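You operate a simulated robot arm through the tools that you are given. There is no shell and no other tool.

The job below is to be done with a simulated robot arm. You get a single attempt, and the scene is never put back.

JOB
Tidy the heating bits on the table into their blocks and the white tray.
Fine: service card and orange rag into the tray; brass bung and probe into the free holes; the olive rag stays. Over 40 C the pipes are hot: keep off them.

It is judged by the outcome, as a careful person would: the job done as asked, and still so three seconds after it is handed in. It fails if anything else is knocked over, pushed out of place, dropped, spilled or broken.

ROBOT AND FRAMES
A 6-joint arm with a two-finger parallel gripper, fixed in place. Base frame: the origin is at the foot of the arm, x ahead of it, y to its left, z up. Readings come in mm, rad, newtons and seconds.
Its first joint turns from -2.897 to 2.897 rad. Payload 3.91 kg.
The TCP is the grasp point between the finger pads, 30 mm short of the fingertips. In the tool frame z runs along the fingers and y along their closing line. Largest opening 110 mm; finger width 20, thickness 10; the body of the gripper, 48 by 112 mm, starts 55 mm behind the TCP.
Orientation is that of the tool frame in the base frame, as a unit quaternion [x, y, z, w]. With the fingers straight down and closing along the base's y, the tool's x points along the base's -x, its y along +y and its z along -z.

CONTROLS
- The arm moves only by the tool move_arm. Its argument "commands" is text: rows parted by semicolons, each of 6 numbers parted by spaces: the shift along the tool's x, y, z in units of 50 mm (1.0 is 50 mm), then the turn, a rotation vector about the tool's x, y, z in units of 8 degrees (1.0 is 8 degrees). In form: tx ty tz wx wy wz; .... A call has 1 to 20 rows; each row shifts and turns the commanded pose from where the row before left it, along the tool's axes as they then stand. "grip" is the opening, from 0 (shut) to 1 (fully open), set as the call begins (left out, the last holds). A call with a number of a shift or a turn outside -1 to 1 is refused whole. A row lasts 0.2 s, in which the tool goes at most 50 mm and 0.15 rad; a call with a longer step from one row to the next is refused whole, and so is a gripper value outside its range. A pose out of reach is approached as far as the arm can. The call stops where the force on the tool passes 40 N (or 10 N more than at its start, if that is more) or the arm is blocked; 0.2 s more then pass. Each finger travels about 153 mm/s and halts on what it meets, pressing with about 36 N; the grip force reading is that of the motor and also rises with nothing between the fingers. The clock runs only during rows and for 0.2 s after the last one: add rows that do not move to give the fingers time. The reply holds the time, the measured pose of the TCP, the force on the tool along the base axes, the opening and the grip force, in the units named above and with some noise, with the torque about the TCP (base axes, N m) and any sound that the robot's microphone picked up, and new pictures: "show" is both (left out), scene, wrist or none.
- Cameras (640 x 400 px; columns grow to the right, rows downward): "scene" is fixed at [222.1, -651.1, 1497.1]; the picture's right is [-0.51, -0.86, 0.00], its down [-0.81, 0.47, -0.35] and it looks along [0.30, -0.18, -0.94] (base axes); focal length 234 px, centre (320, 200). "wrist" rides on the gripper at [73, 17, -103] in the tool frame; the picture's right is [-0.23, 0.97, 0.00], its down [-0.76, -0.18, -0.62] and it looks along [-0.61, -0.14, 0.78] (tool axes); focal length 222 px, centre (320, 200). There is no depth. A picture from a camera that has moved, and an enlarged one, comes with that camera's place and axes in the base frame and with its lens.
- inspect(camera, box): a new picture of the part [left, top, right, bottom] of that camera's present view, enlarged. The clock stands still meanwhile.
- sign_off(): hands the job in; it is judged then, once.

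Nothing tells you positions but the pictures and the camera data. Unless the task says otherwise, let go and move clear before handing in.

The tools are called after "Call:" as a command line: name --argument value ..., lists and objects as JSON in quotes. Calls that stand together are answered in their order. move_arm: Moves the arm, as the interface text tells. Its arguments: {"type":"object","properties":{"commands":{"type":"string"},"grip":{"type":"number"},"show":{"type":"string","enum":["both","scene","wrist","none"]}},"required":["commands"]} The other tools are called the same way: inspect (camera, box) takes an enlarged picture of a part of a camera's view; sign_off () hands the job in.

At the start:

```text
time: 0.0
tcp_pos: [435.8, -344.4, 1043.0]
tcp_rot: [0.0, 1.0, 0.001, -0.002]
force: [-0.1, 0.4, 1.0]
moment: [0.04, 0.02, 0.0]
grip_width: 110.0
gripper_force: 0.1
```

scene: 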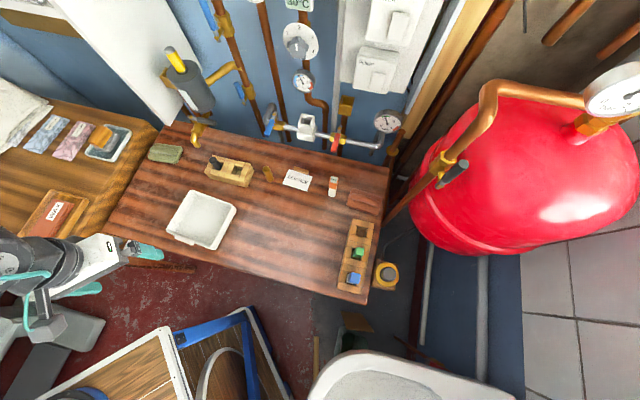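
wrist: 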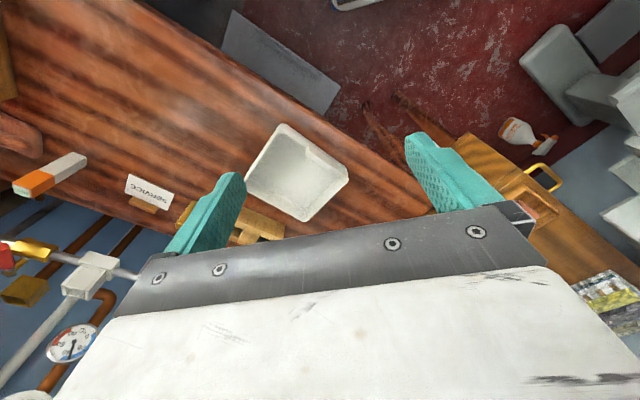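

I see a wooden table with a white tray, two wooden blocks, a service card, an olive rag, an orange/brown rag, a small brass bung and a probe, with pipes behind. I'll enlarge parts of the scene before moving.

Call:
inspect --camera "scene" --box '[140, 120, 270, 200]'

Call:
inspect --camera "scene" --box '[250, 150, 400, 300]'

Call:
inspect --camera "scene" --box '[250, 0, 420, 160]'

Call:
inspect --camera "scene" --box '[100, 120, 400, 310]'

```text
4.92 times, centred on (205, 160) of scene
camera zoom: at [222.1, -651.1, 1497.1], right [-0.51, -0.86, 0.0], down [-0.81, 0.47, -0.35], along [0.3, -0.18, -0.94], focal length 1152 px, centre (886, 397)
```

zoom: 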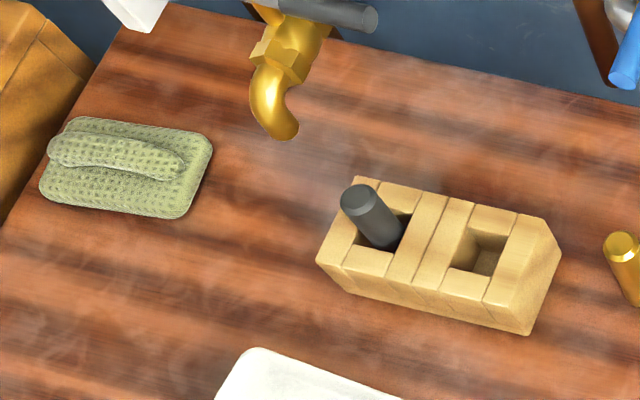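

```text
2.67 times, centred on (325, 225) of scene
camera zoom: at [222.1, -651.1, 1497.1], right [-0.51, -0.86, 0.0], down [-0.81, 0.47, -0.35], along [0.3, -0.18, -0.94], focal length 624 px, centre (307, 133)
```

zoom: 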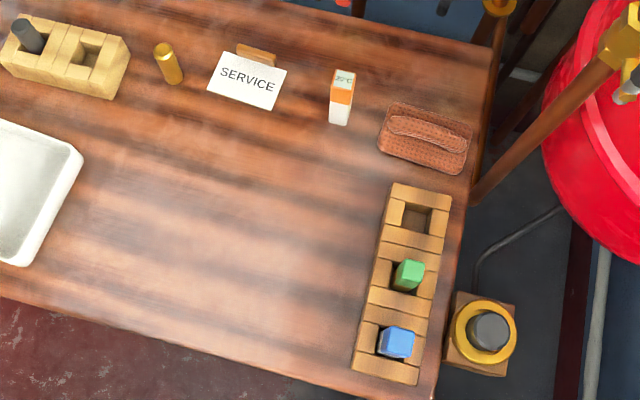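

```text
2.50 times, centred on (335, 80) of scene
camera zoom: at [222.1, -651.1, 1497.1], right [-0.51, -0.86, 0.0], down [-0.81, 0.47, -0.35], along [0.3, -0.18, -0.94], focal length 585 px, centre (282, 500)
```

zoom: 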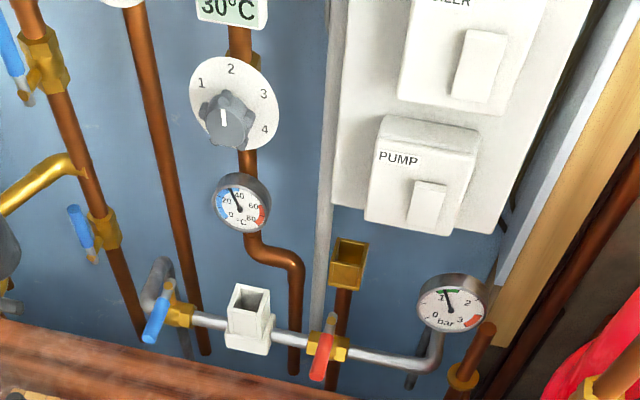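

```text
2.11 times, centred on (250, 215) of scene
camera zoom: at [222.1, -651.1, 1497.1], right [-0.51, -0.86, 0.0], down [-0.81, 0.47, -0.35], along [0.3, -0.18, -0.94], focal length 493 px, centre (467, 168)
```

zoom: 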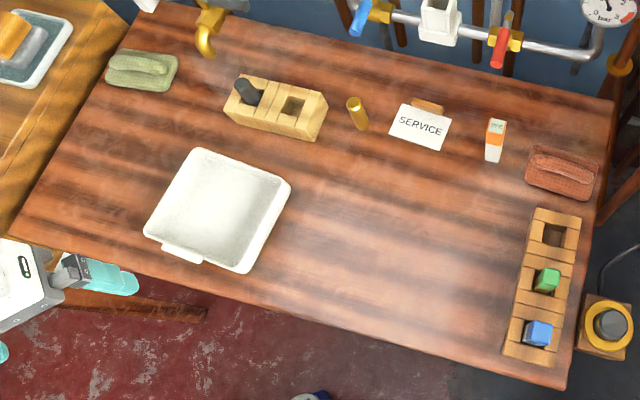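

I put the tabletop at about z 745 and the tray near (596, -426). The bung, card, probe, orange rag and blocks lie further out towards -y. I'll move high over the near side of the table and turn the wrist camera outward to locate everything.

Call:
move_arm --commands "-0.256 -0.86 0.172 0 0 0;-0.256 -0.86 0.172 0 0 0;-0.256 -0.86 0.172 0 0 0;-0.256 -0.86 0.172 0 0 0;-0.256 -0.86 0.172 0 0 0;0 0 0 0 0 1;0 0 0 0 0 1;0 0 0 0 0 1;0 0 0 0 0 1;0 0 0 0 0 1;0 0 0 0 0 1;0 0 0 0 0 0"

```text
time: 2.6
tcp_pos: [498.9, -560.4, 999.7]
tcp_rot: [0.407, 0.914, -0.001, -0.001]
force: [0.3, 0.3, -0.4]
moment: [-0.04, -0.01, -0.02]
grip_width: 110.0
gripper_force: 0.0
camera wrist: at [463.3, -494.5, 1102.7], right [0.88, 0.48, 0.0], down [0.38, -0.68, 0.62], along [0.3, -0.55, -0.78], focal length 222 px, centre (320, 200)
```

scene: 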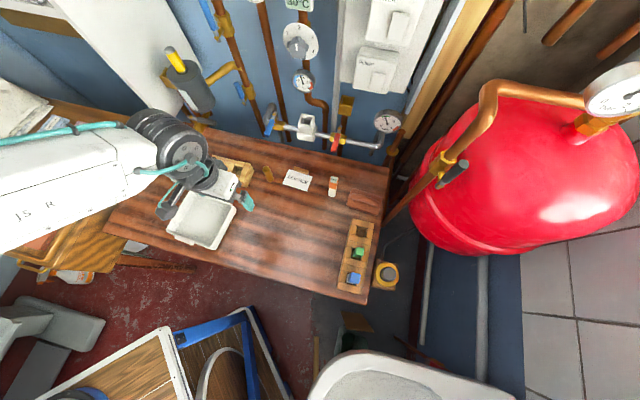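
wrist: 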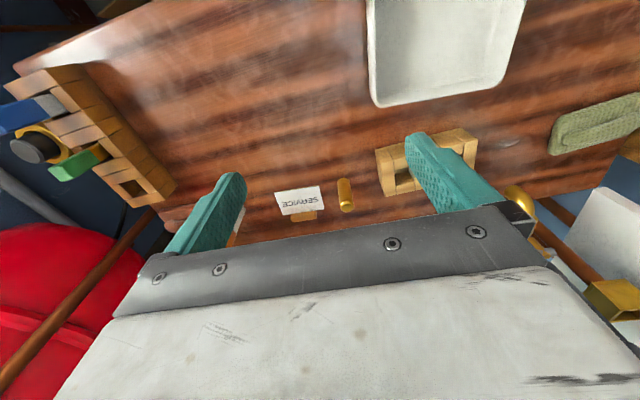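

The wrist picture is inverted, with far things lower, and it agrees with the bung at about (622, -690). I'll move further outward at the same height so the objects clear the gripper in the picture.

Call:
move_arm --commands "-0.9 0.09 0 0 0 0;-0.9 0.09 0 0 0 0;-0.9 0.09 0 0 0 0;0 0 0 0 0 0"

Call:
inspect --camera "wrist" --box '[160, 0, 480, 200]'

```text
time: 3.6
tcp_pos: [600.8, -651.6, 1001.7]
tcp_rot: [0.406, 0.914, 0.0, -0.001]
force: [0.0, -0.2, 0.2]
moment: [-0.02, 0.01, 0.01]
grip_width: 109.9
gripper_force: 0.0
camera wrist: at [564.2, -586.4, 1104.5], right [0.88, 0.48, 0.0], down [0.38, -0.68, 0.62], along [0.3, -0.55, -0.78], focal length 222 px, centre (320, 200)
```

scene: 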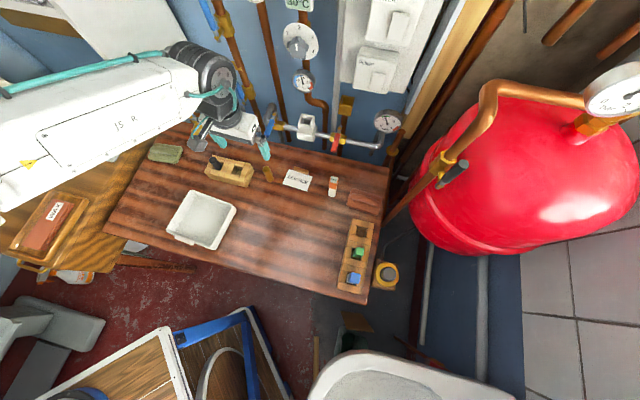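
wrist: 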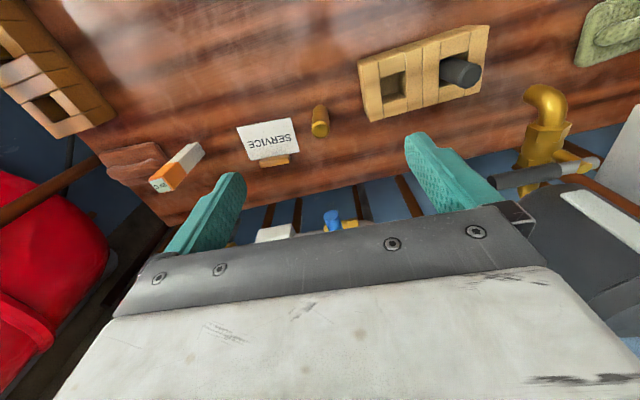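

```text
2.00 times, centred on (320, 100) of wrist
camera zoom: at [564.2, -586.4, 1104.5], right [0.88, 0.48, 0.0], down [0.38, -0.68, 0.62], along [0.3, -0.55, -0.78], focal length 444 px, centre (320, 400)
```

zoom: 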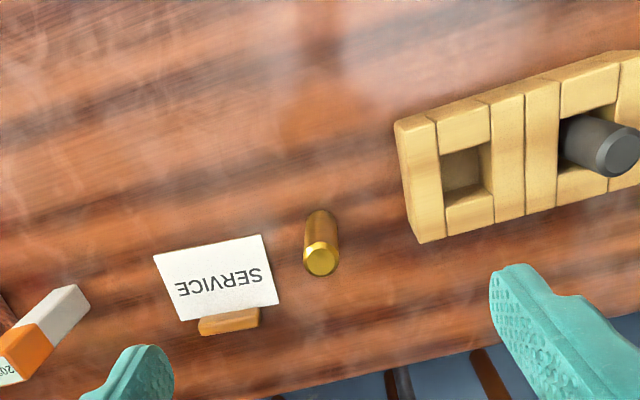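

The bung is an upright cylinder of about 22 mm near (612, -680) with its top near z 838. The probe stands upright near (452, -840), and the card leans on a small wooden prop near (567, -764). I'll swing right to look at the probe, the orange rag and the three-hole block.

Call:
move_arm --commands "0.245 -0.93 0 0 0 0;0.245 -0.93 0 0 0 0;0.245 -0.93 0 0 0 0;0.245 -0.93 0 0 0 0;0 0 0 0 0 0.75;0 0 0 0 0 0.75;0 0 0 0 0 0" --show "wrist"

Call:
inspect --camera "wrist" --box '[80, 0, 400, 200]'

```text
time: 5.2
tcp_pos: [428.7, -738.4, 1001.8]
tcp_rot: [0.499, 0.866, -0.002, -0.001]
force: [-0.1, 0.4, 0.2]
moment: [0.03, -0.01, 0.03]
grip_width: 110.1
gripper_force: 0.1
camera wrist: at [406.6, -667.9, 1104.5], right [0.96, 0.29, 0.0], down [0.23, -0.75, 0.62], along [0.18, -0.6, -0.78], focal length 222 px, centre (320, 200)
```

wrist: 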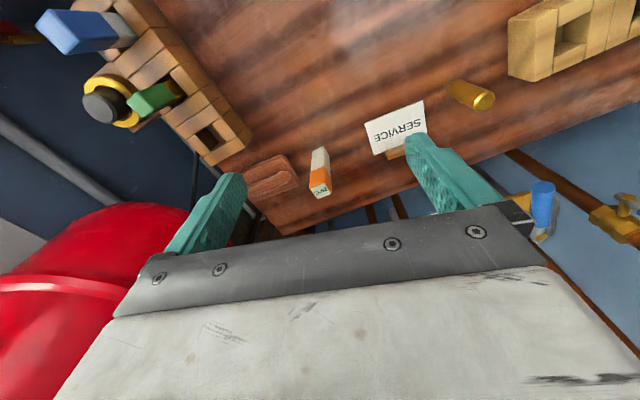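

```text
2.00 times, centred on (240, 100) of wrist
camera zoom: at [406.6, -667.9, 1104.5], right [0.96, 0.29, 0.0], down [0.23, -0.75, 0.62], along [0.18, -0.6, -0.78], focal length 444 px, centre (480, 400)
```

zoom: 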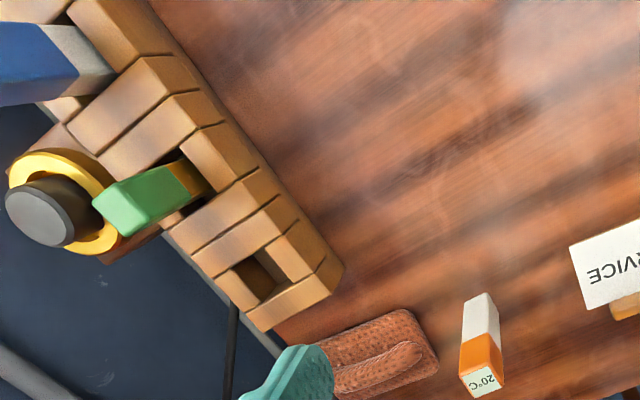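

The table and blocks lie at about 45° in the base frame. The three-hole block's free hole is near (290, -842), with a vertical pipe near (280, -920) just beyond it, so clearance there needs care. I'll zoom in on the details.

Call:
inspect --camera "wrist" --box '[150, 70, 250, 170]'

Call:
inspect --camera "wrist" --box '[230, 120, 350, 220]'

Call:
inspect --camera "wrist" --box '[350, 60, 510, 170]'

Call:
inspect --camera "scene" --box '[320, 120, 480, 300]'

Call:
inspect --camera "scene" --box '[150, 60, 330, 200]'

```text
4.00 times, centred on (200, 120) of wrist
camera zoom: at [406.6, -667.9, 1104.5], right [0.96, 0.29, 0.0], down [0.23, -0.75, 0.62], along [0.18, -0.6, -0.78], focal length 888 px, centre (800, 520)
```

zoom: 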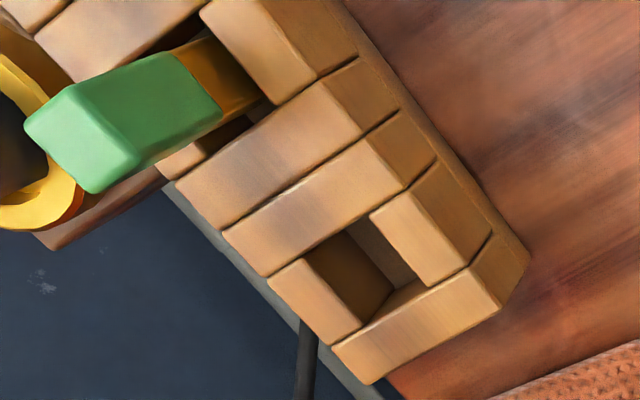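

```text
4.00 times, centred on (290, 170) of wrist
camera zoom: at [406.6, -667.9, 1104.5], right [0.96, 0.29, 0.0], down [0.23, -0.75, 0.62], along [0.18, -0.6, -0.78], focal length 888 px, centre (440, 320)
```

zoom: 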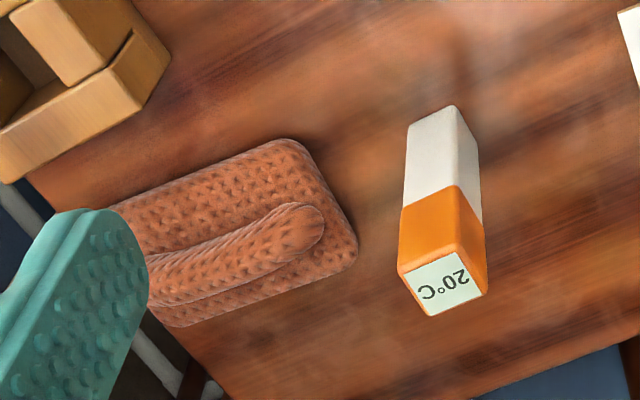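

```text
3.64 times, centred on (430, 115) of wrist
camera zoom: at [406.6, -667.9, 1104.5], right [0.96, 0.29, 0.0], down [0.23, -0.75, 0.62], along [0.18, -0.6, -0.78], focal length 808 px, centre (-80, 509)
```

zoom: 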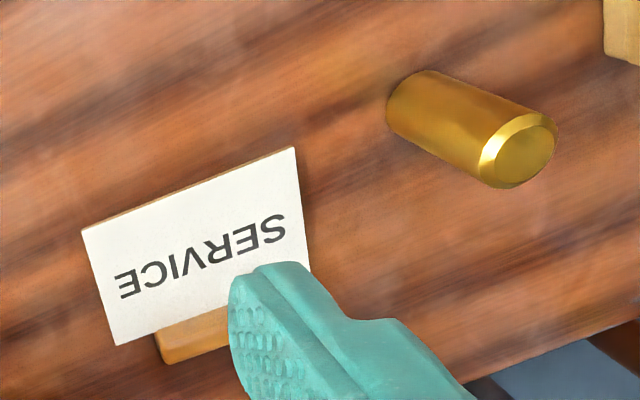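

```text
2.22 times, centred on (400, 210) of scene
camera zoom: at [222.1, -651.1, 1497.1], right [-0.51, -0.86, 0.0], down [-0.81, 0.47, -0.35], along [0.3, -0.18, -0.94], focal length 520 px, centre (142, 178)
```

zoom: 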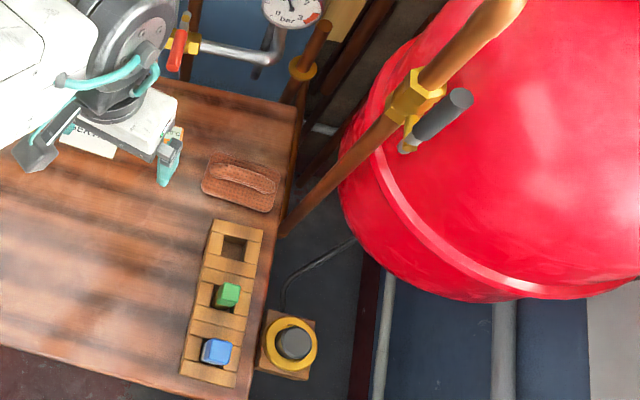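

```text
2.86 times, centred on (240, 130) of scene
camera zoom: at [222.1, -651.1, 1497.1], right [-0.51, -0.86, 0.0], down [-0.81, 0.47, -0.35], along [0.3, -0.18, -0.94], focal length 668 px, centre (549, 400)
```

zoom: 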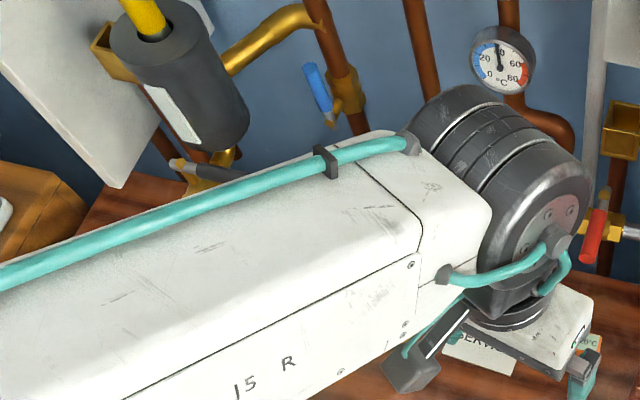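

Now it's clearer:
- **Blocks:** the tops are at about z 799, and the free holes are roughly 31 mm square, at about (676, -600) and (295, -838).
- **Pipe:** it is at about (294, -964), further out than I first thought.
- **Bung:** near (611, -682) and about 22 mm across, so I'll start with it, moving above it with the fingers closing towards and away from the wall.

Call:
move_arm --commands "-0.215 0.933 0 0 0 0;-0.215 0.933 0 0 0 0;-0.215 0.933 0 0 0 0;-0.215 0.933 0 0 0 0;0 0 0 0 0 0.9375;0 0 0 0 0 0.9375;0 0 0 0 0 0.9375;0 0 0 0 0 0.9375;0 0 0 0 0 0.9375;0 0 0 0 0 0.9375;0 0 0 0 0 0.9375;0 0 0 0 0 0.9375;0 0 0 0 0 0.9375;0 0 0 0 0 0.9375;0 0 0 0 0 0" --grip 0.55

Call:
inspect --camera "wrist" --box '[220, 100, 420, 240]'

```text
time: 8.4
tcp_pos: [612.3, -682.2, 999.7]
tcp_rot: [0.924, 0.382, -0.001, -0.001]
force: [-0.2, 0.3, 0.1]
moment: [0.0, 0.04, 0.0]
grip_width: 60.4
gripper_force: 0.0
camera wrist: at [675.6, -643.7, 1101.9], right [0.53, -0.85, 0.0], down [-0.66, -0.41, 0.63], along [-0.53, -0.33, -0.78], focal length 222 px, centre (320, 200)
```

scene: 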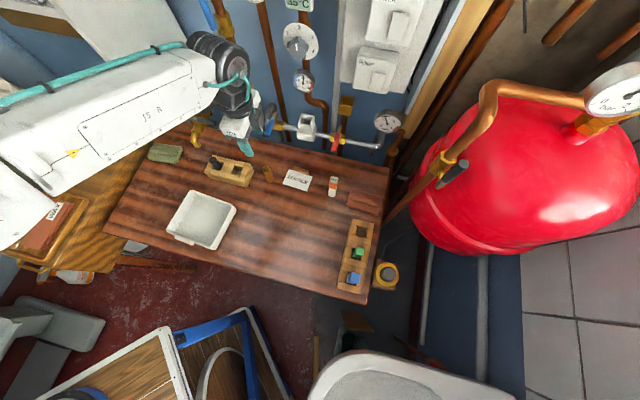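
wrist: 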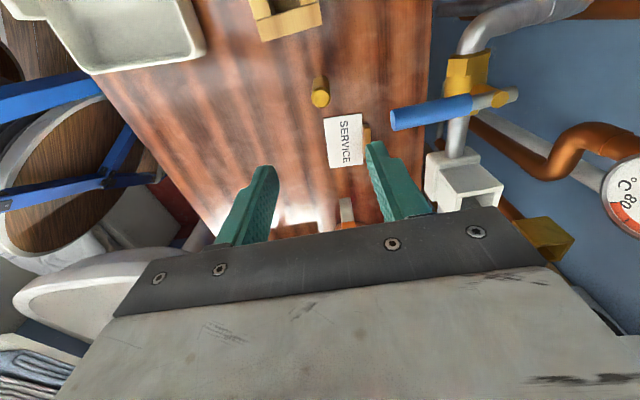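

```text
2.86 times, centred on (320, 170) of wrist
camera zoom: at [675.6, -643.7, 1101.9], right [0.53, -0.85, 0.0], down [-0.66, -0.41, 0.63], along [-0.53, -0.33, -0.78], focal length 635 px, centre (320, 286)
```

zoom: 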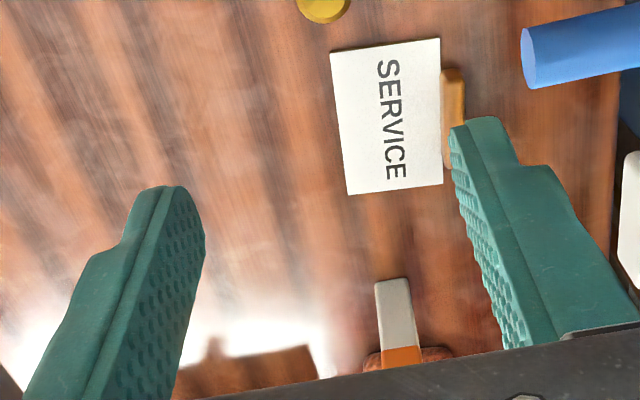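

The blue valve handle's tip sits at about z 930, roughly 63 mm towards the wall from the bung. The gripper's long side must therefore run parallel to the wall, so I'll turn back 90° to close along the wall. I'll also check the temperature display.

Call:
move_arm --commands "0 0 0 0 0 -0.9375;0 0 0 0 0 -0.9375;0 0 0 0 0 -0.9375;0 0 0 0 0 -0.9375;0 0 0 0 0 -0.9375;0 0 0 0 0 -0.9375;0 0 0 0 0 -0.9375;0 0 0 0 0 -0.9375;0 0 0 0 0 -0.9375;0 0 0 0 0 -0.9375;0 0 0 0 0 -0.9375;0 0 0 0 0 -0.9375;0 0 0 0 0 0" --grip 0.45

Call:
inspect --camera "scene" --box '[260, 0, 420, 100]'

Call:
inspect --camera "wrist" --box '[220, 60, 420, 200]'

```text
time: 11.2
tcp_pos: [613.4, -682.8, 999.7]
tcp_rot: [0.382, 0.924, 0.0, -0.001]
force: [0.1, 0.6, 0.7]
moment: [0.01, 0.02, 0.03]
grip_width: 49.3
gripper_force: 0.1
camera wrist: at [573.3, -620.3, 1102.4], right [0.85, 0.53, 0.0], down [0.42, -0.66, 0.62], along [0.33, -0.53, -0.78], focal length 222 px, centre (320, 200)
```

scene: 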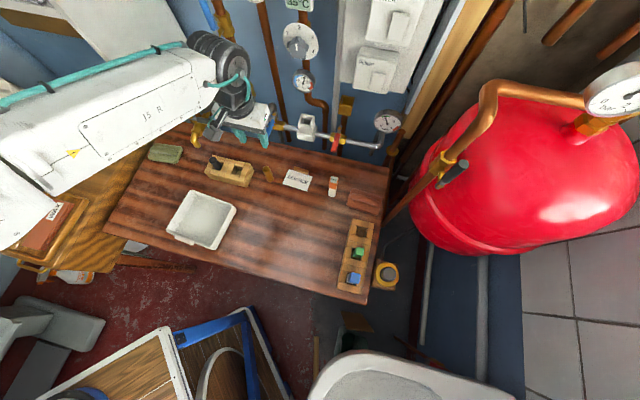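
wrist: 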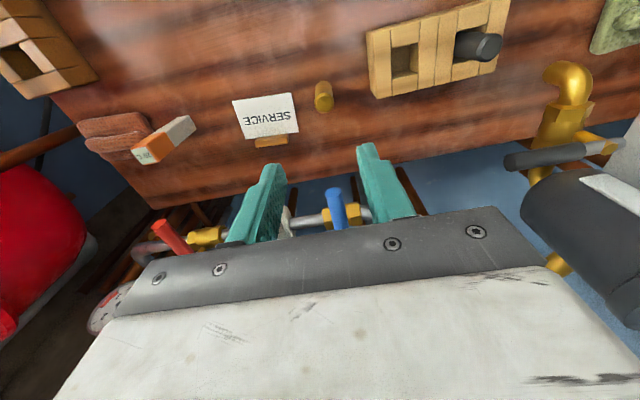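

```text
4.00 times, centred on (340, 50) of scene
camera zoom: at [222.1, -651.1, 1497.1], right [-0.51, -0.86, 0.0], down [-0.81, 0.47, -0.35], along [0.3, -0.18, -0.94], focal length 936 px, centre (240, 800)
```

zoom: 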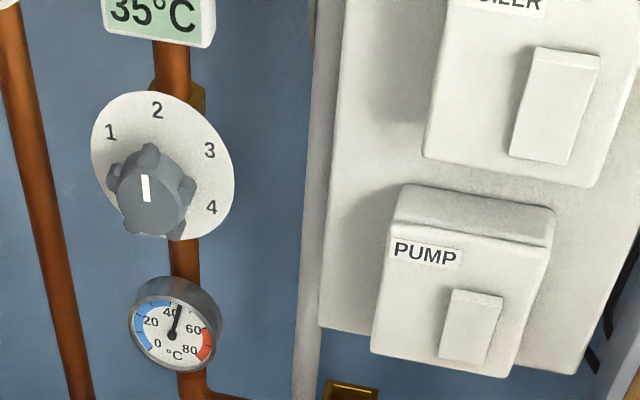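

```text
2.86 times, centred on (320, 130) of wrist
camera zoom: at [573.3, -620.3, 1102.4], right [0.85, 0.53, 0.0], down [0.42, -0.66, 0.62], along [0.33, -0.53, -0.78], focal length 635 px, centre (320, 400)
```

zoom: 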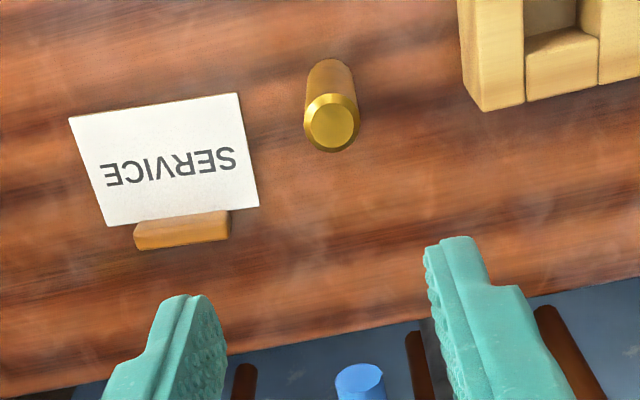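

The display has risen to 35 °C, so the pipes are warming and I'll keep well clear of them. The bung is confirmed at (615.5, -680), and I'm lowering to just above it.

Call:
move_arm --commands "0 0.07 0.8 0 0 0;0 0 0.8 0 0 0;0 0 0.8 0 0 0;0 0 0 0 0 0" --grip 0.45

Call:
inspect --camera "wrist" --box '[220, 100, 420, 240]'

```text
time: 12.2
tcp_pos: [615.6, -680.1, 880.8]
tcp_rot: [0.382, 0.924, 0.0, -0.001]
force: [-0.7, 0.3, 1.1]
moment: [-0.01, -0.01, -0.02]
grip_width: 49.6
gripper_force: 0.0
camera wrist: at [574.7, -617.7, 983.3], right [0.85, 0.53, 0.0], down [0.42, -0.66, 0.62], along [0.33, -0.53, -0.78], focal length 222 px, centre (320, 200)
```

scene: 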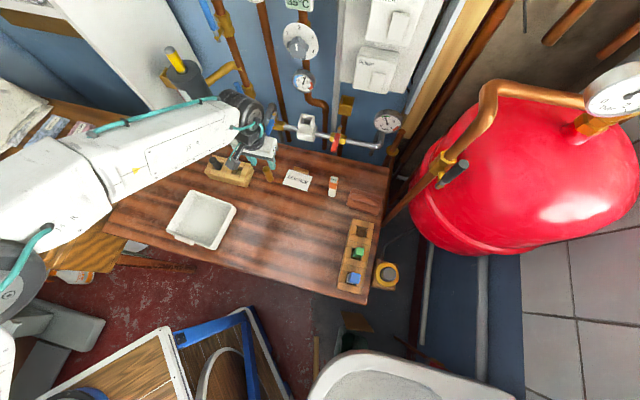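
wrist: 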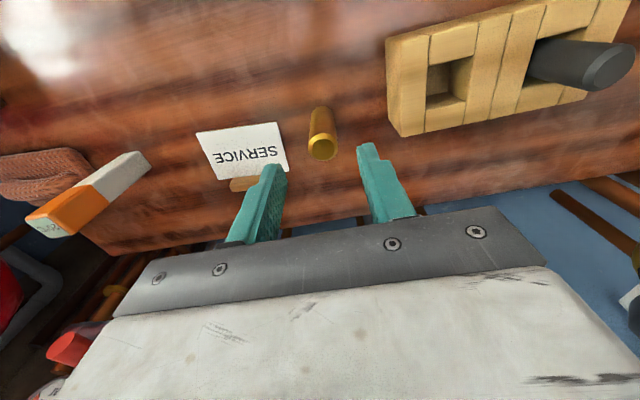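

```text
2.86 times, centred on (320, 170) of wrist
camera zoom: at [574.7, -617.7, 983.3], right [0.85, 0.53, 0.0], down [0.42, -0.66, 0.62], along [0.33, -0.53, -0.78], focal length 635 px, centre (320, 286)
```

zoom: 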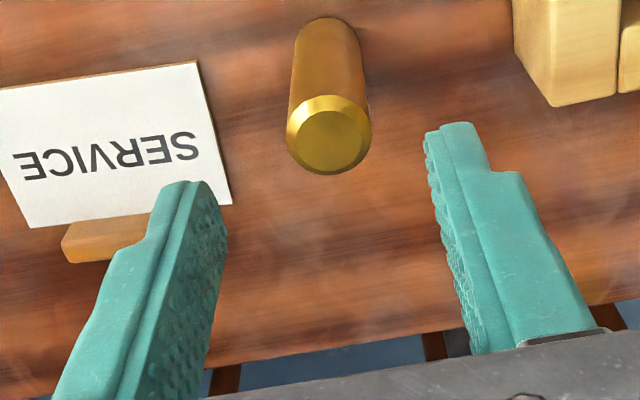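

The bung is well centred between the fingers, with its top at about z 828. I'll lower to z 830, close on it and lift.

Call:
move_arm --commands "0 0 0.5 0 0 0;0 0 0.5 0 0 0;0 0 0 0 0 0" --show "wrist"

Call:
move_arm --commands "0 0 0 0 0 0;0 0 0 0 0 0;0 0 0 0 0 0;0 0 0 0 0 0" --grip 0 --show "wrist"

```text
time: 13.0
tcp_pos: [616.4, -679.3, 828.3]
tcp_rot: [0.382, 0.924, -0.001, -0.001]
force: [0.2, -0.3, 0.0]
moment: [-0.01, -0.03, 0.01]
grip_width: 49.5
gripper_force: 0.0
camera wrist: at [576.4, -617.7, 931.4], right [0.85, 0.53, 0.0], down [0.42, -0.66, 0.62], along [0.33, -0.53, -0.78], focal length 222 px, centre (320, 200)
```

wrist: 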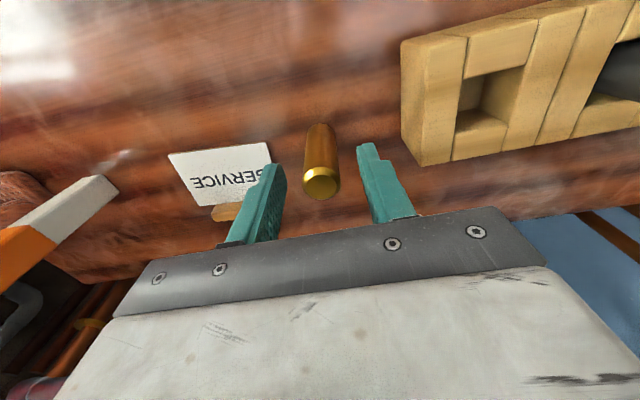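

```text
time: 14.0
tcp_pos: [614.9, -679.7, 830.0]
tcp_rot: [0.381, 0.924, 0.001, -0.001]
force: [0.2, -0.2, 0.5]
moment: [0.03, -0.02, -0.01]
grip_width: 23.2
gripper_force: 35.8
camera wrist: at [576.4, -617.8, 931.6], right [0.85, 0.53, 0.0], down [0.42, -0.66, 0.62], along [0.33, -0.53, -0.78], focal length 222 px, centre (320, 200)
```

wrist: 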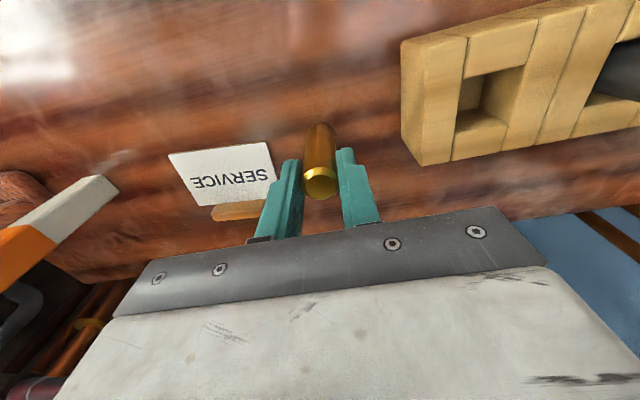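

The bung is gripped at 23 mm. I'll lift it straight up and look at the grey wall unit and tap for clearance before moving to the two-hole block.

Call:
move_arm --commands "0 0 -0.6 0 0 0;0 0 -0.7 0 0 0;0 0 -0.7 0 0 0;0 0 0 0 0 0" --grip 0

Call:
inspect --camera "scene" --box '[140, 30, 300, 200]'

Call:
inspect --camera "wrist" --box '[400, 0, 640, 300]'

```text
time: 15.0
tcp_pos: [614.6, -680.7, 929.3]
tcp_rot: [0.383, 0.924, -0.001, -0.002]
force: [0.1, 0.7, -1.4]
moment: [0.01, -0.02, 0.03]
grip_width: 22.8
gripper_force: 36.0
camera wrist: at [575.0, -617.9, 1032.8], right [0.85, 0.53, 0.0], down [0.42, -0.66, 0.62], along [0.33, -0.53, -0.78], focal length 222 px, centre (320, 200)
```

scene: 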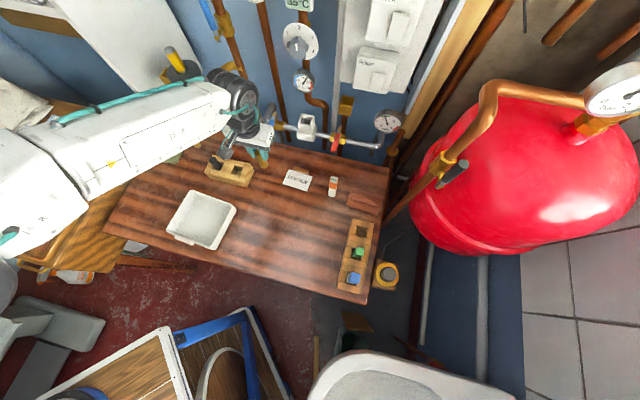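
wrist: 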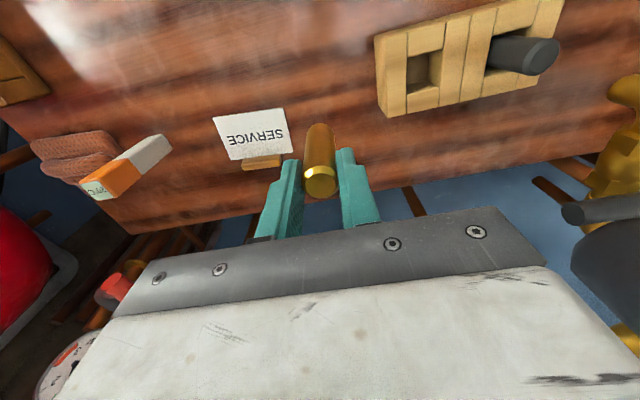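

```text
2.35 times, centred on (220, 115) of scene
camera zoom: at [222.1, -651.1, 1497.1], right [-0.51, -0.86, 0.0], down [-0.81, 0.47, -0.35], along [0.3, -0.18, -0.94], focal length 550 px, centre (555, 400)
```

zoom: 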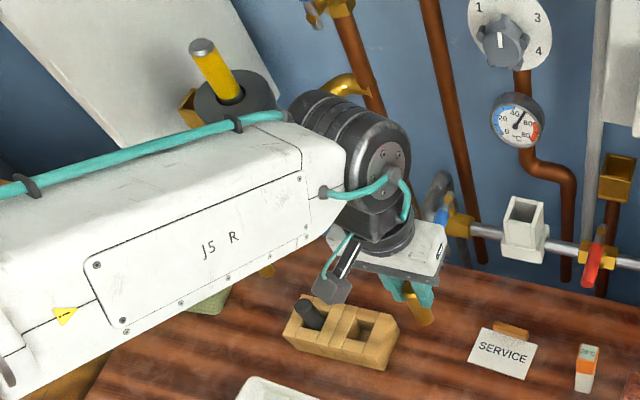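

```text
1.33 times, centred on (520, 150) of wrist
camera zoom: at [575.0, -617.9, 1032.8], right [0.85, 0.53, 0.0], down [0.42, -0.66, 0.62], along [0.33, -0.53, -0.78], focal length 296 px, centre (53, 267)
```

zoom: 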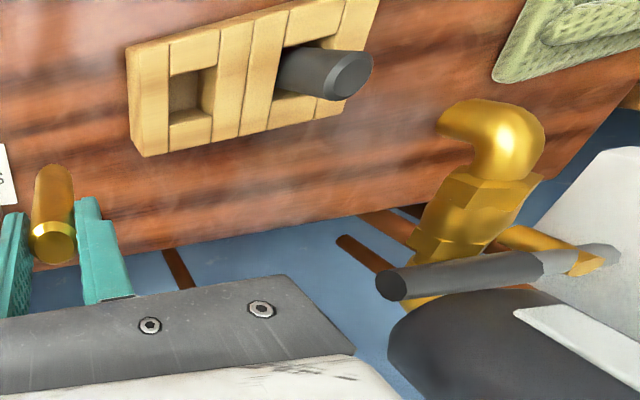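

The tap and grey unit are far enough from the block. I'm moving the bung above the free hole at about (676, -599) and will check alignment before lowering.

Call:
move_arm --commands "0.096 0.675 0 0 0 0;0.096 0.675 0 0 0 0;0.096 0.675 0 0 0 0;0 0 0 0 0 0;0 0 0 0 0 0" --grip 0

Call:
inspect --camera "wrist" --box '[220, 60, 420, 220]'

Call:
inspect --camera "scene" --box '[180, 110, 300, 200]'

```text
time: 16.2
tcp_pos: [676.3, -598.5, 927.7]
tcp_rot: [0.382, 0.924, -0.001, -0.002]
force: [0.3, 0.0, -0.6]
moment: [-0.03, 0.0, -0.02]
grip_width: 22.7
gripper_force: 36.0
camera wrist: at [637.7, -535.4, 1031.1], right [0.85, 0.53, 0.0], down [0.42, -0.66, 0.62], along [0.33, -0.53, -0.78], focal length 222 px, centre (320, 200)
```

scene: 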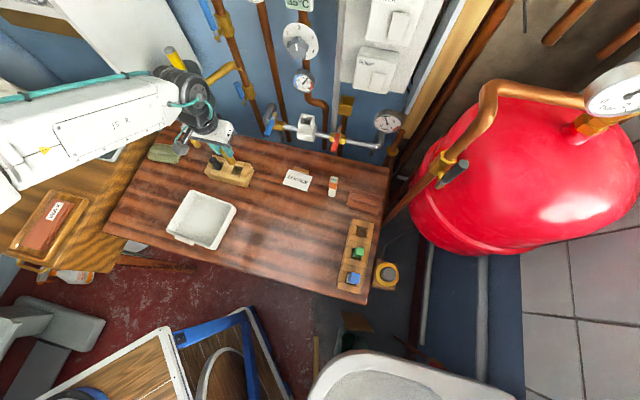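
wrist: 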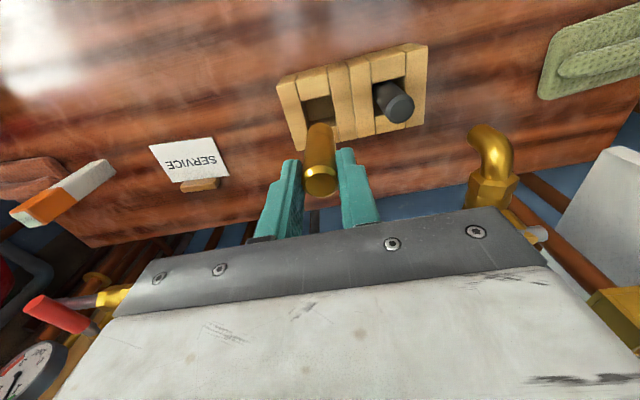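

```text
2.50 times, centred on (320, 140) of wrist
camera zoom: at [637.7, -535.4, 1031.1], right [0.85, 0.53, 0.0], down [0.42, -0.66, 0.62], along [0.33, -0.53, -0.78], focal length 555 px, centre (320, 350)
```

zoom: 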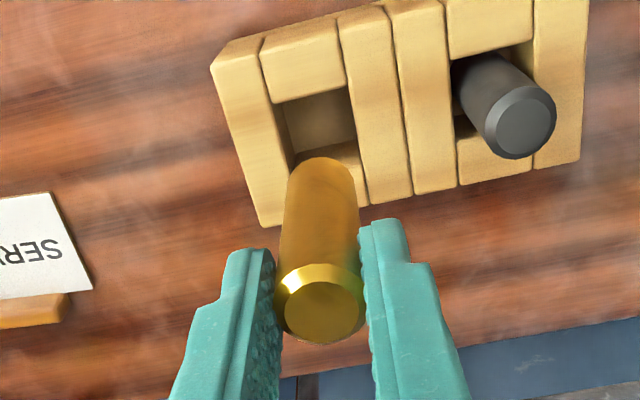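

```text
4.44 times, centred on (240, 155) of scene
camera zoom: at [222.1, -651.1, 1497.1], right [-0.51, -0.86, 0.0], down [-0.81, 0.47, -0.35], along [0.3, -0.18, -0.94], focal length 1040 px, centre (676, 400)
```

zoom: 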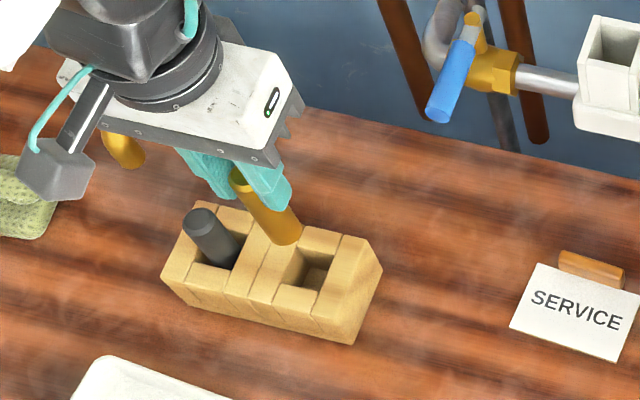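

The bung is aligned with the hole, whose centre I measure at about (675.3, -598.5). I'm lowering until its tip is just above the opening.

Call:
move_arm --commands "0.01 -0.01 0.4 0 0 0;0 0 0.4 0 0 0;0 0 0 0 0 0" --grip 0 --show "wrist"

Call:
inspect --camera "wrist" --box '[220, 60, 420, 220]'

Call:
inspect --camera "scene" --box '[180, 120, 280, 200]'

```text
time: 17.0
tcp_pos: [674.1, -597.4, 888.2]
tcp_rot: [0.382, 0.924, -0.001, -0.001]
force: [-0.3, 0.2, -1.0]
moment: [0.01, 0.0, -0.03]
grip_width: 22.8
gripper_force: 35.8
camera wrist: at [636.3, -534.7, 990.8], right [0.85, 0.53, 0.0], down [0.42, -0.66, 0.62], along [0.33, -0.53, -0.78], focal length 222 px, centre (320, 200)
```

wrist: 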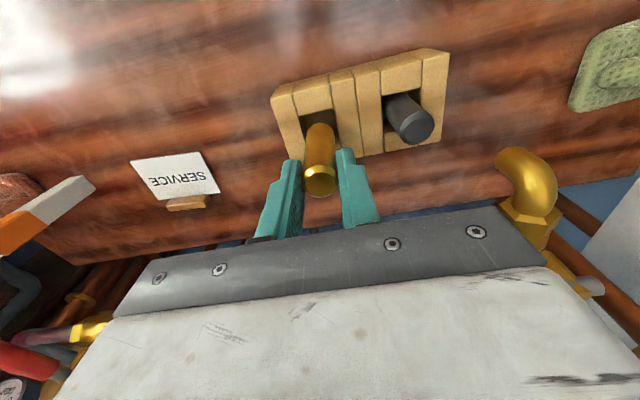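

```text
2.50 times, centred on (320, 140) of wrist
camera zoom: at [636.3, -534.7, 990.8], right [0.85, 0.53, 0.0], down [0.42, -0.66, 0.62], along [0.33, -0.53, -0.78], focal length 555 px, centre (320, 350)
```

zoom: 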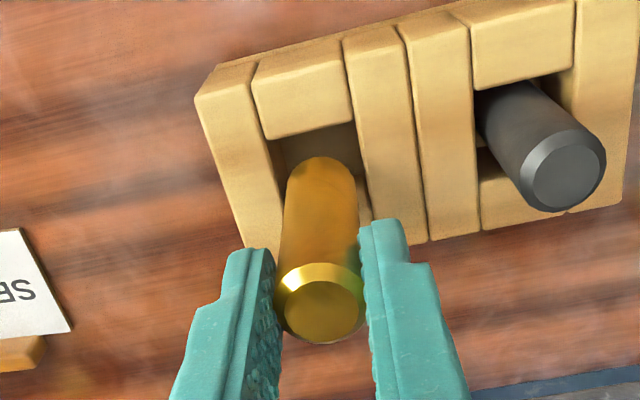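

```text
5.00 times, centred on (230, 160) of scene
camera zoom: at [222.1, -651.1, 1497.1], right [-0.51, -0.86, 0.0], down [-0.81, 0.47, -0.35], along [0.3, -0.18, -0.94], focal length 1170 px, centre (770, 400)
```

zoom: 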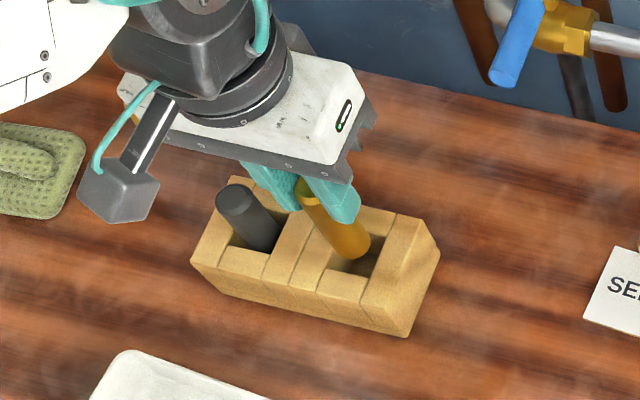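

Alignment holds, so I'm inserting the bung slowly and watching the force.

Call:
move_arm --commands "0 0 0.2 0 0 0;0 0 0.2 0 0 0;0 0 0.2 0 0 0;0 0 0.2 0 0 0;0 0 0 0 0 0" --grip 0

Call:
inspect --camera "wrist" --box '[220, 60, 420, 220]'

Call:
inspect --camera "scene" --box '[180, 120, 280, 200]'

```text
time: 18.2
tcp_pos: [674.2, -597.9, 848.9]
tcp_rot: [0.382, 0.924, 0.0, -0.001]
force: [-0.3, 0.3, -0.5]
moment: [-0.02, 0.03, 0.02]
grip_width: 22.7
gripper_force: 36.2
camera wrist: at [635.9, -535.2, 951.8], right [0.85, 0.53, 0.0], down [0.42, -0.66, 0.62], along [0.33, -0.53, -0.78], focal length 222 px, centre (320, 200)
```

scene: 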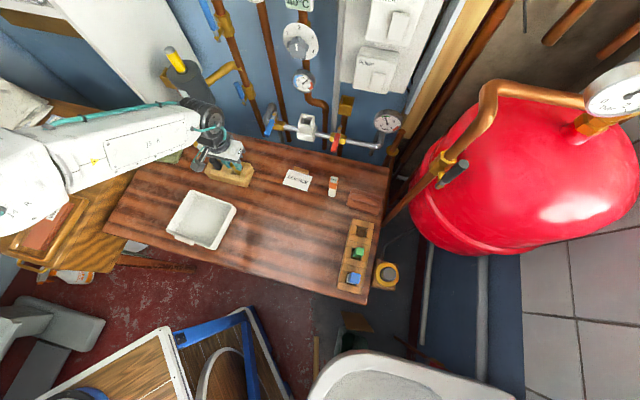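
wrist: 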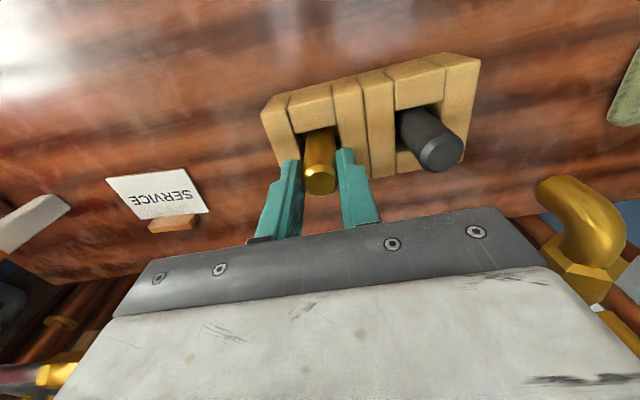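

```text
2.50 times, centred on (320, 140) of wrist
camera zoom: at [635.9, -535.2, 951.8], right [0.85, 0.53, 0.0], down [0.42, -0.66, 0.62], along [0.33, -0.53, -0.78], focal length 555 px, centre (320, 350)
```

zoom: 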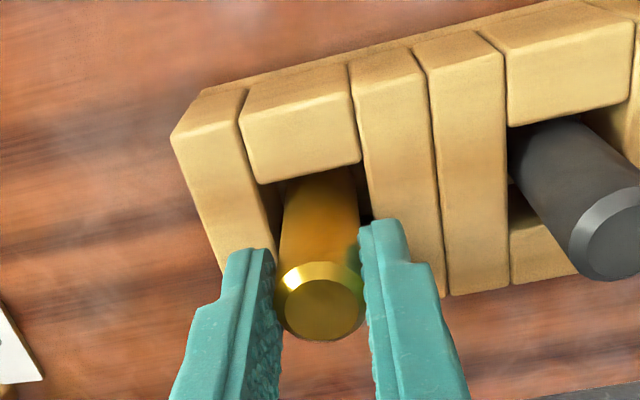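

```text
5.00 times, centred on (230, 160) of scene
camera zoom: at [222.1, -651.1, 1497.1], right [-0.51, -0.86, 0.0], down [-0.81, 0.47, -0.35], along [0.3, -0.18, -0.94], focal length 1170 px, centre (770, 400)
```

zoom: 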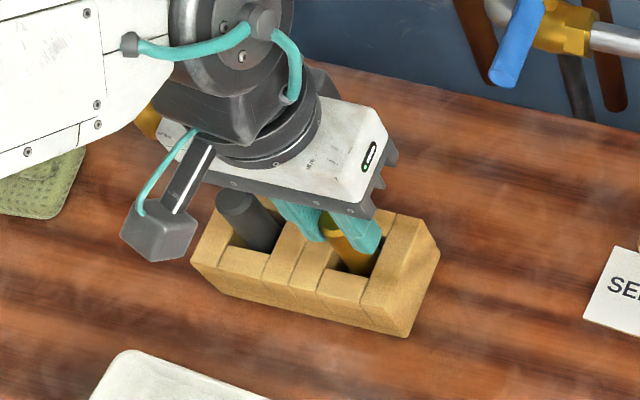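

It is partway in with no contact force. I'll lower about 13 mm more, keeping the fingertips just above the block top.

Call:
move_arm --commands "0 0 0.13 0 0 0;0 0 0.13 0 0 0;0 0 0 0 0 0" --grip 0 --show "wrist"

Call:
inspect --camera "wrist" --box '[220, 60, 420, 220]'

Call:
inspect --camera "scene" --box '[200, 140, 270, 200]'

```text
time: 18.7
tcp_pos: [676.9, -599.8, 847.3]
tcp_rot: [0.382, 0.924, -0.003, 0.003]
force: [-1.5, 2.7, 12.4]
moment: [0.16, -0.13, 0.02]
grip_width: 22.6
gripper_force: 35.8
stopped in row 2: the force on the tool passed its limit at 45 N (the readings are from after the stop); the commanded pose is now the measured one
camera wrist: at [636.9, -536.2, 948.2], right [0.85, 0.53, 0.0], down [0.41, -0.66, 0.63], along [0.33, -0.53, -0.78], focal length 222 px, centre (320, 200)
```

wrist: 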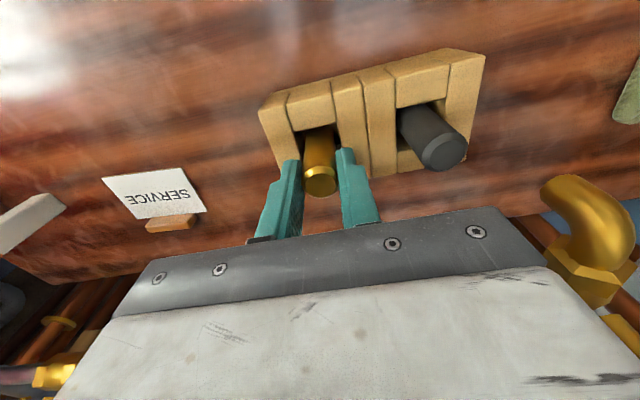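

```text
2.50 times, centred on (320, 140) of wrist
camera zoom: at [636.9, -536.2, 948.2], right [0.85, 0.53, 0.0], down [0.41, -0.66, 0.63], along [0.33, -0.53, -0.78], focal length 555 px, centre (320, 350)
```

zoom: 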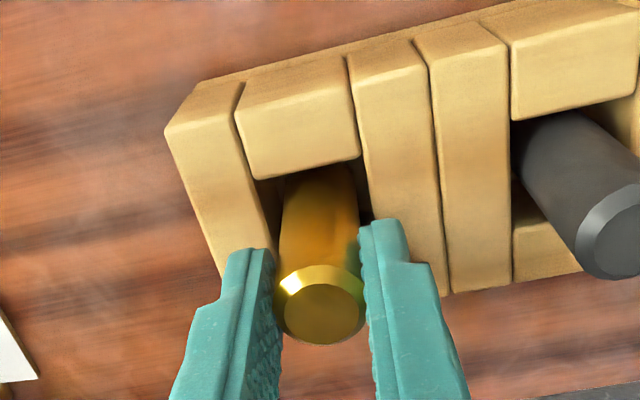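

```text
6.67 times, centred on (235, 170) of scene
camera zoom: at [222.1, -651.1, 1497.1], right [-0.51, -0.86, 0.0], down [-0.81, 0.47, -0.35], along [0.3, -0.18, -0.94], focal length 1560 px, centre (887, 400)
```

zoom: 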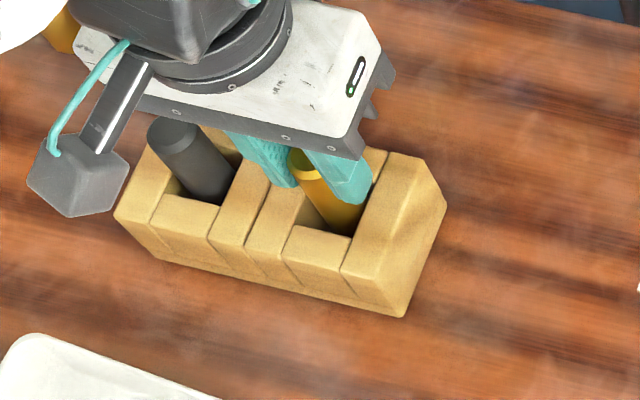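

It touched the hole floor, and the bung top now matches the grey plug's height, so it is seated. I'm opening slightly to release.

Call:
move_arm --commands "0 0 0 0 0 0;0 0 0 0 0 0;0 0 0 0 0 0" --grip 0.38 --show "wrist"

Call:
inspect --camera "wrist" --box '[220, 60, 420, 220]'

```text
time: 19.5
tcp_pos: [676.5, -600.3, 842.6]
tcp_rot: [0.382, 0.924, -0.002, 0.001]
force: [0.2, 0.1, -0.5]
moment: [-0.02, 0.01, 0.01]
grip_width: 41.8
gripper_force: 0.1
camera wrist: at [636.7, -536.3, 946.6], right [0.85, 0.53, 0.0], down [0.41, -0.66, 0.63], along [0.33, -0.53, -0.78], focal length 222 px, centre (320, 200)
```

wrist: 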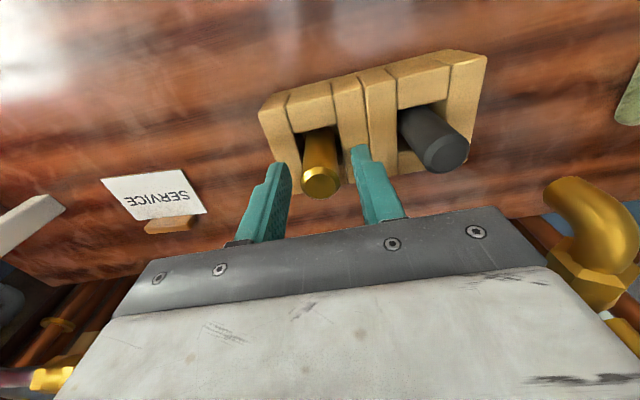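

```text
2.50 times, centred on (320, 140) of wrist
camera zoom: at [636.7, -536.3, 946.6], right [0.85, 0.53, 0.0], down [0.41, -0.66, 0.63], along [0.33, -0.53, -0.78], focal length 555 px, centre (320, 350)
```

zoom: 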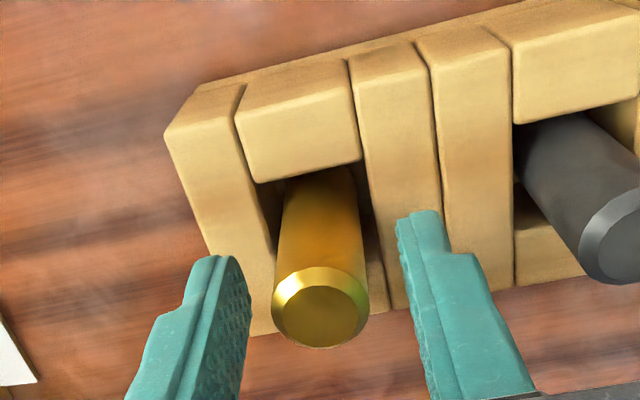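

The bung stands seated in the hole. Next is the card: centre about (564, -760), roughly 89 × 55 mm, with its long side at 39° and its far edge on the small prop. I'll lift clear, move above it and open fully to grip its two short ends.

Call:
move_arm --commands "0 0 -0.5 0 0 0;0 0 -0.8 0 0 0;0 0 -0.9 0 0 0;-0.165 -0.96 0 0 0 0;-0.165 -0.96 0 0 0 0;-0.165 -0.96 0 0 0 0;-0.165 -0.96 0 0 0 0;0 0 0 0 0 0.71;0 0 0 0 0 0" --grip 0.38

Call:
inspect --camera "wrist" --box '[200, 60, 440, 220]'

Call:
inspect --camera "scene" --box '[190, 100, 350, 210]'

```text
time: 21.5
tcp_pos: [564.2, -757.5, 954.2]
tcp_rot: [0.427, 0.904, -0.003, 0.002]
force: [0.1, -0.2, 0.2]
moment: [0.01, 0.02, 0.0]
grip_width: 41.7
gripper_force: 0.0
camera wrist: at [530.7, -691.1, 1056.8], right [0.9, 0.44, 0.0], down [0.35, -0.7, 0.63], along [0.28, -0.56, -0.78], focal length 222 px, centre (320, 200)
```

scene: 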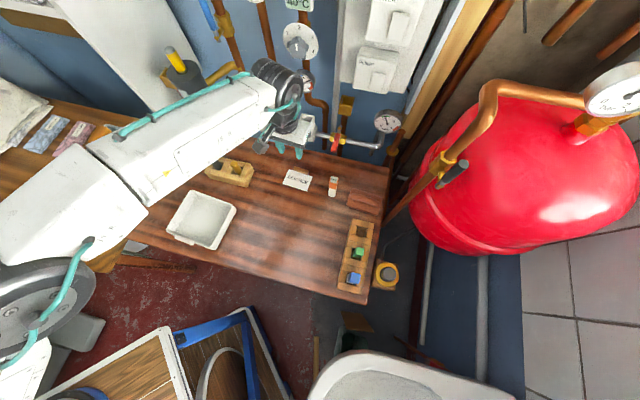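
wrist: 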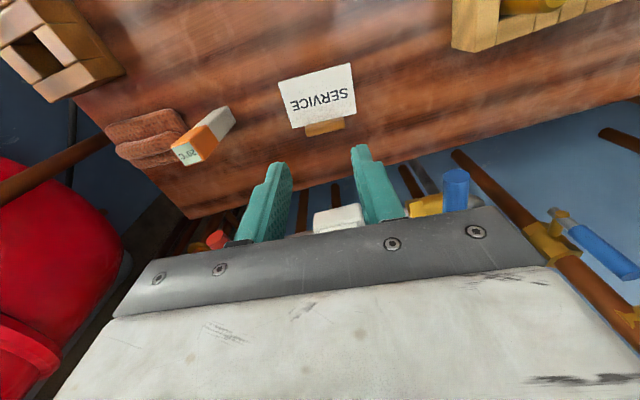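

```text
2.50 times, centred on (320, 140) of wrist
camera zoom: at [530.7, -691.1, 1056.8], right [0.9, 0.44, 0.0], down [0.35, -0.7, 0.63], along [0.28, -0.56, -0.78], focal length 555 px, centre (320, 350)
```

zoom: 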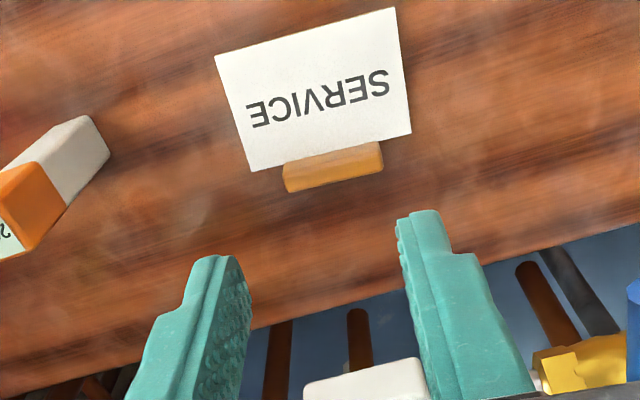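

```text
3.64 times, centred on (270, 155) of scene
camera zoom: at [222.1, -651.1, 1497.1], right [-0.51, -0.86, 0.0], down [-0.81, 0.47, -0.35], along [0.3, -0.18, -0.94], focal length 851 px, centre (502, 364)
```

zoom: 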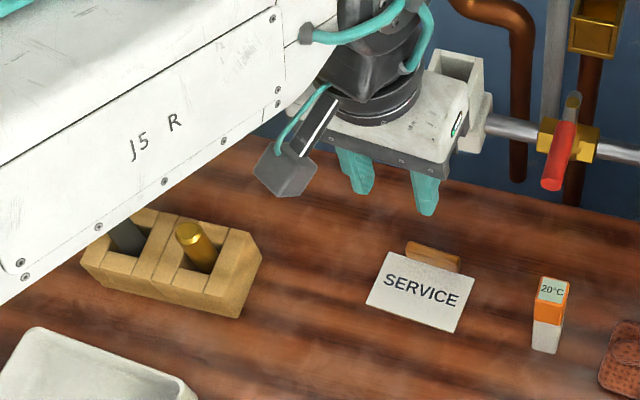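

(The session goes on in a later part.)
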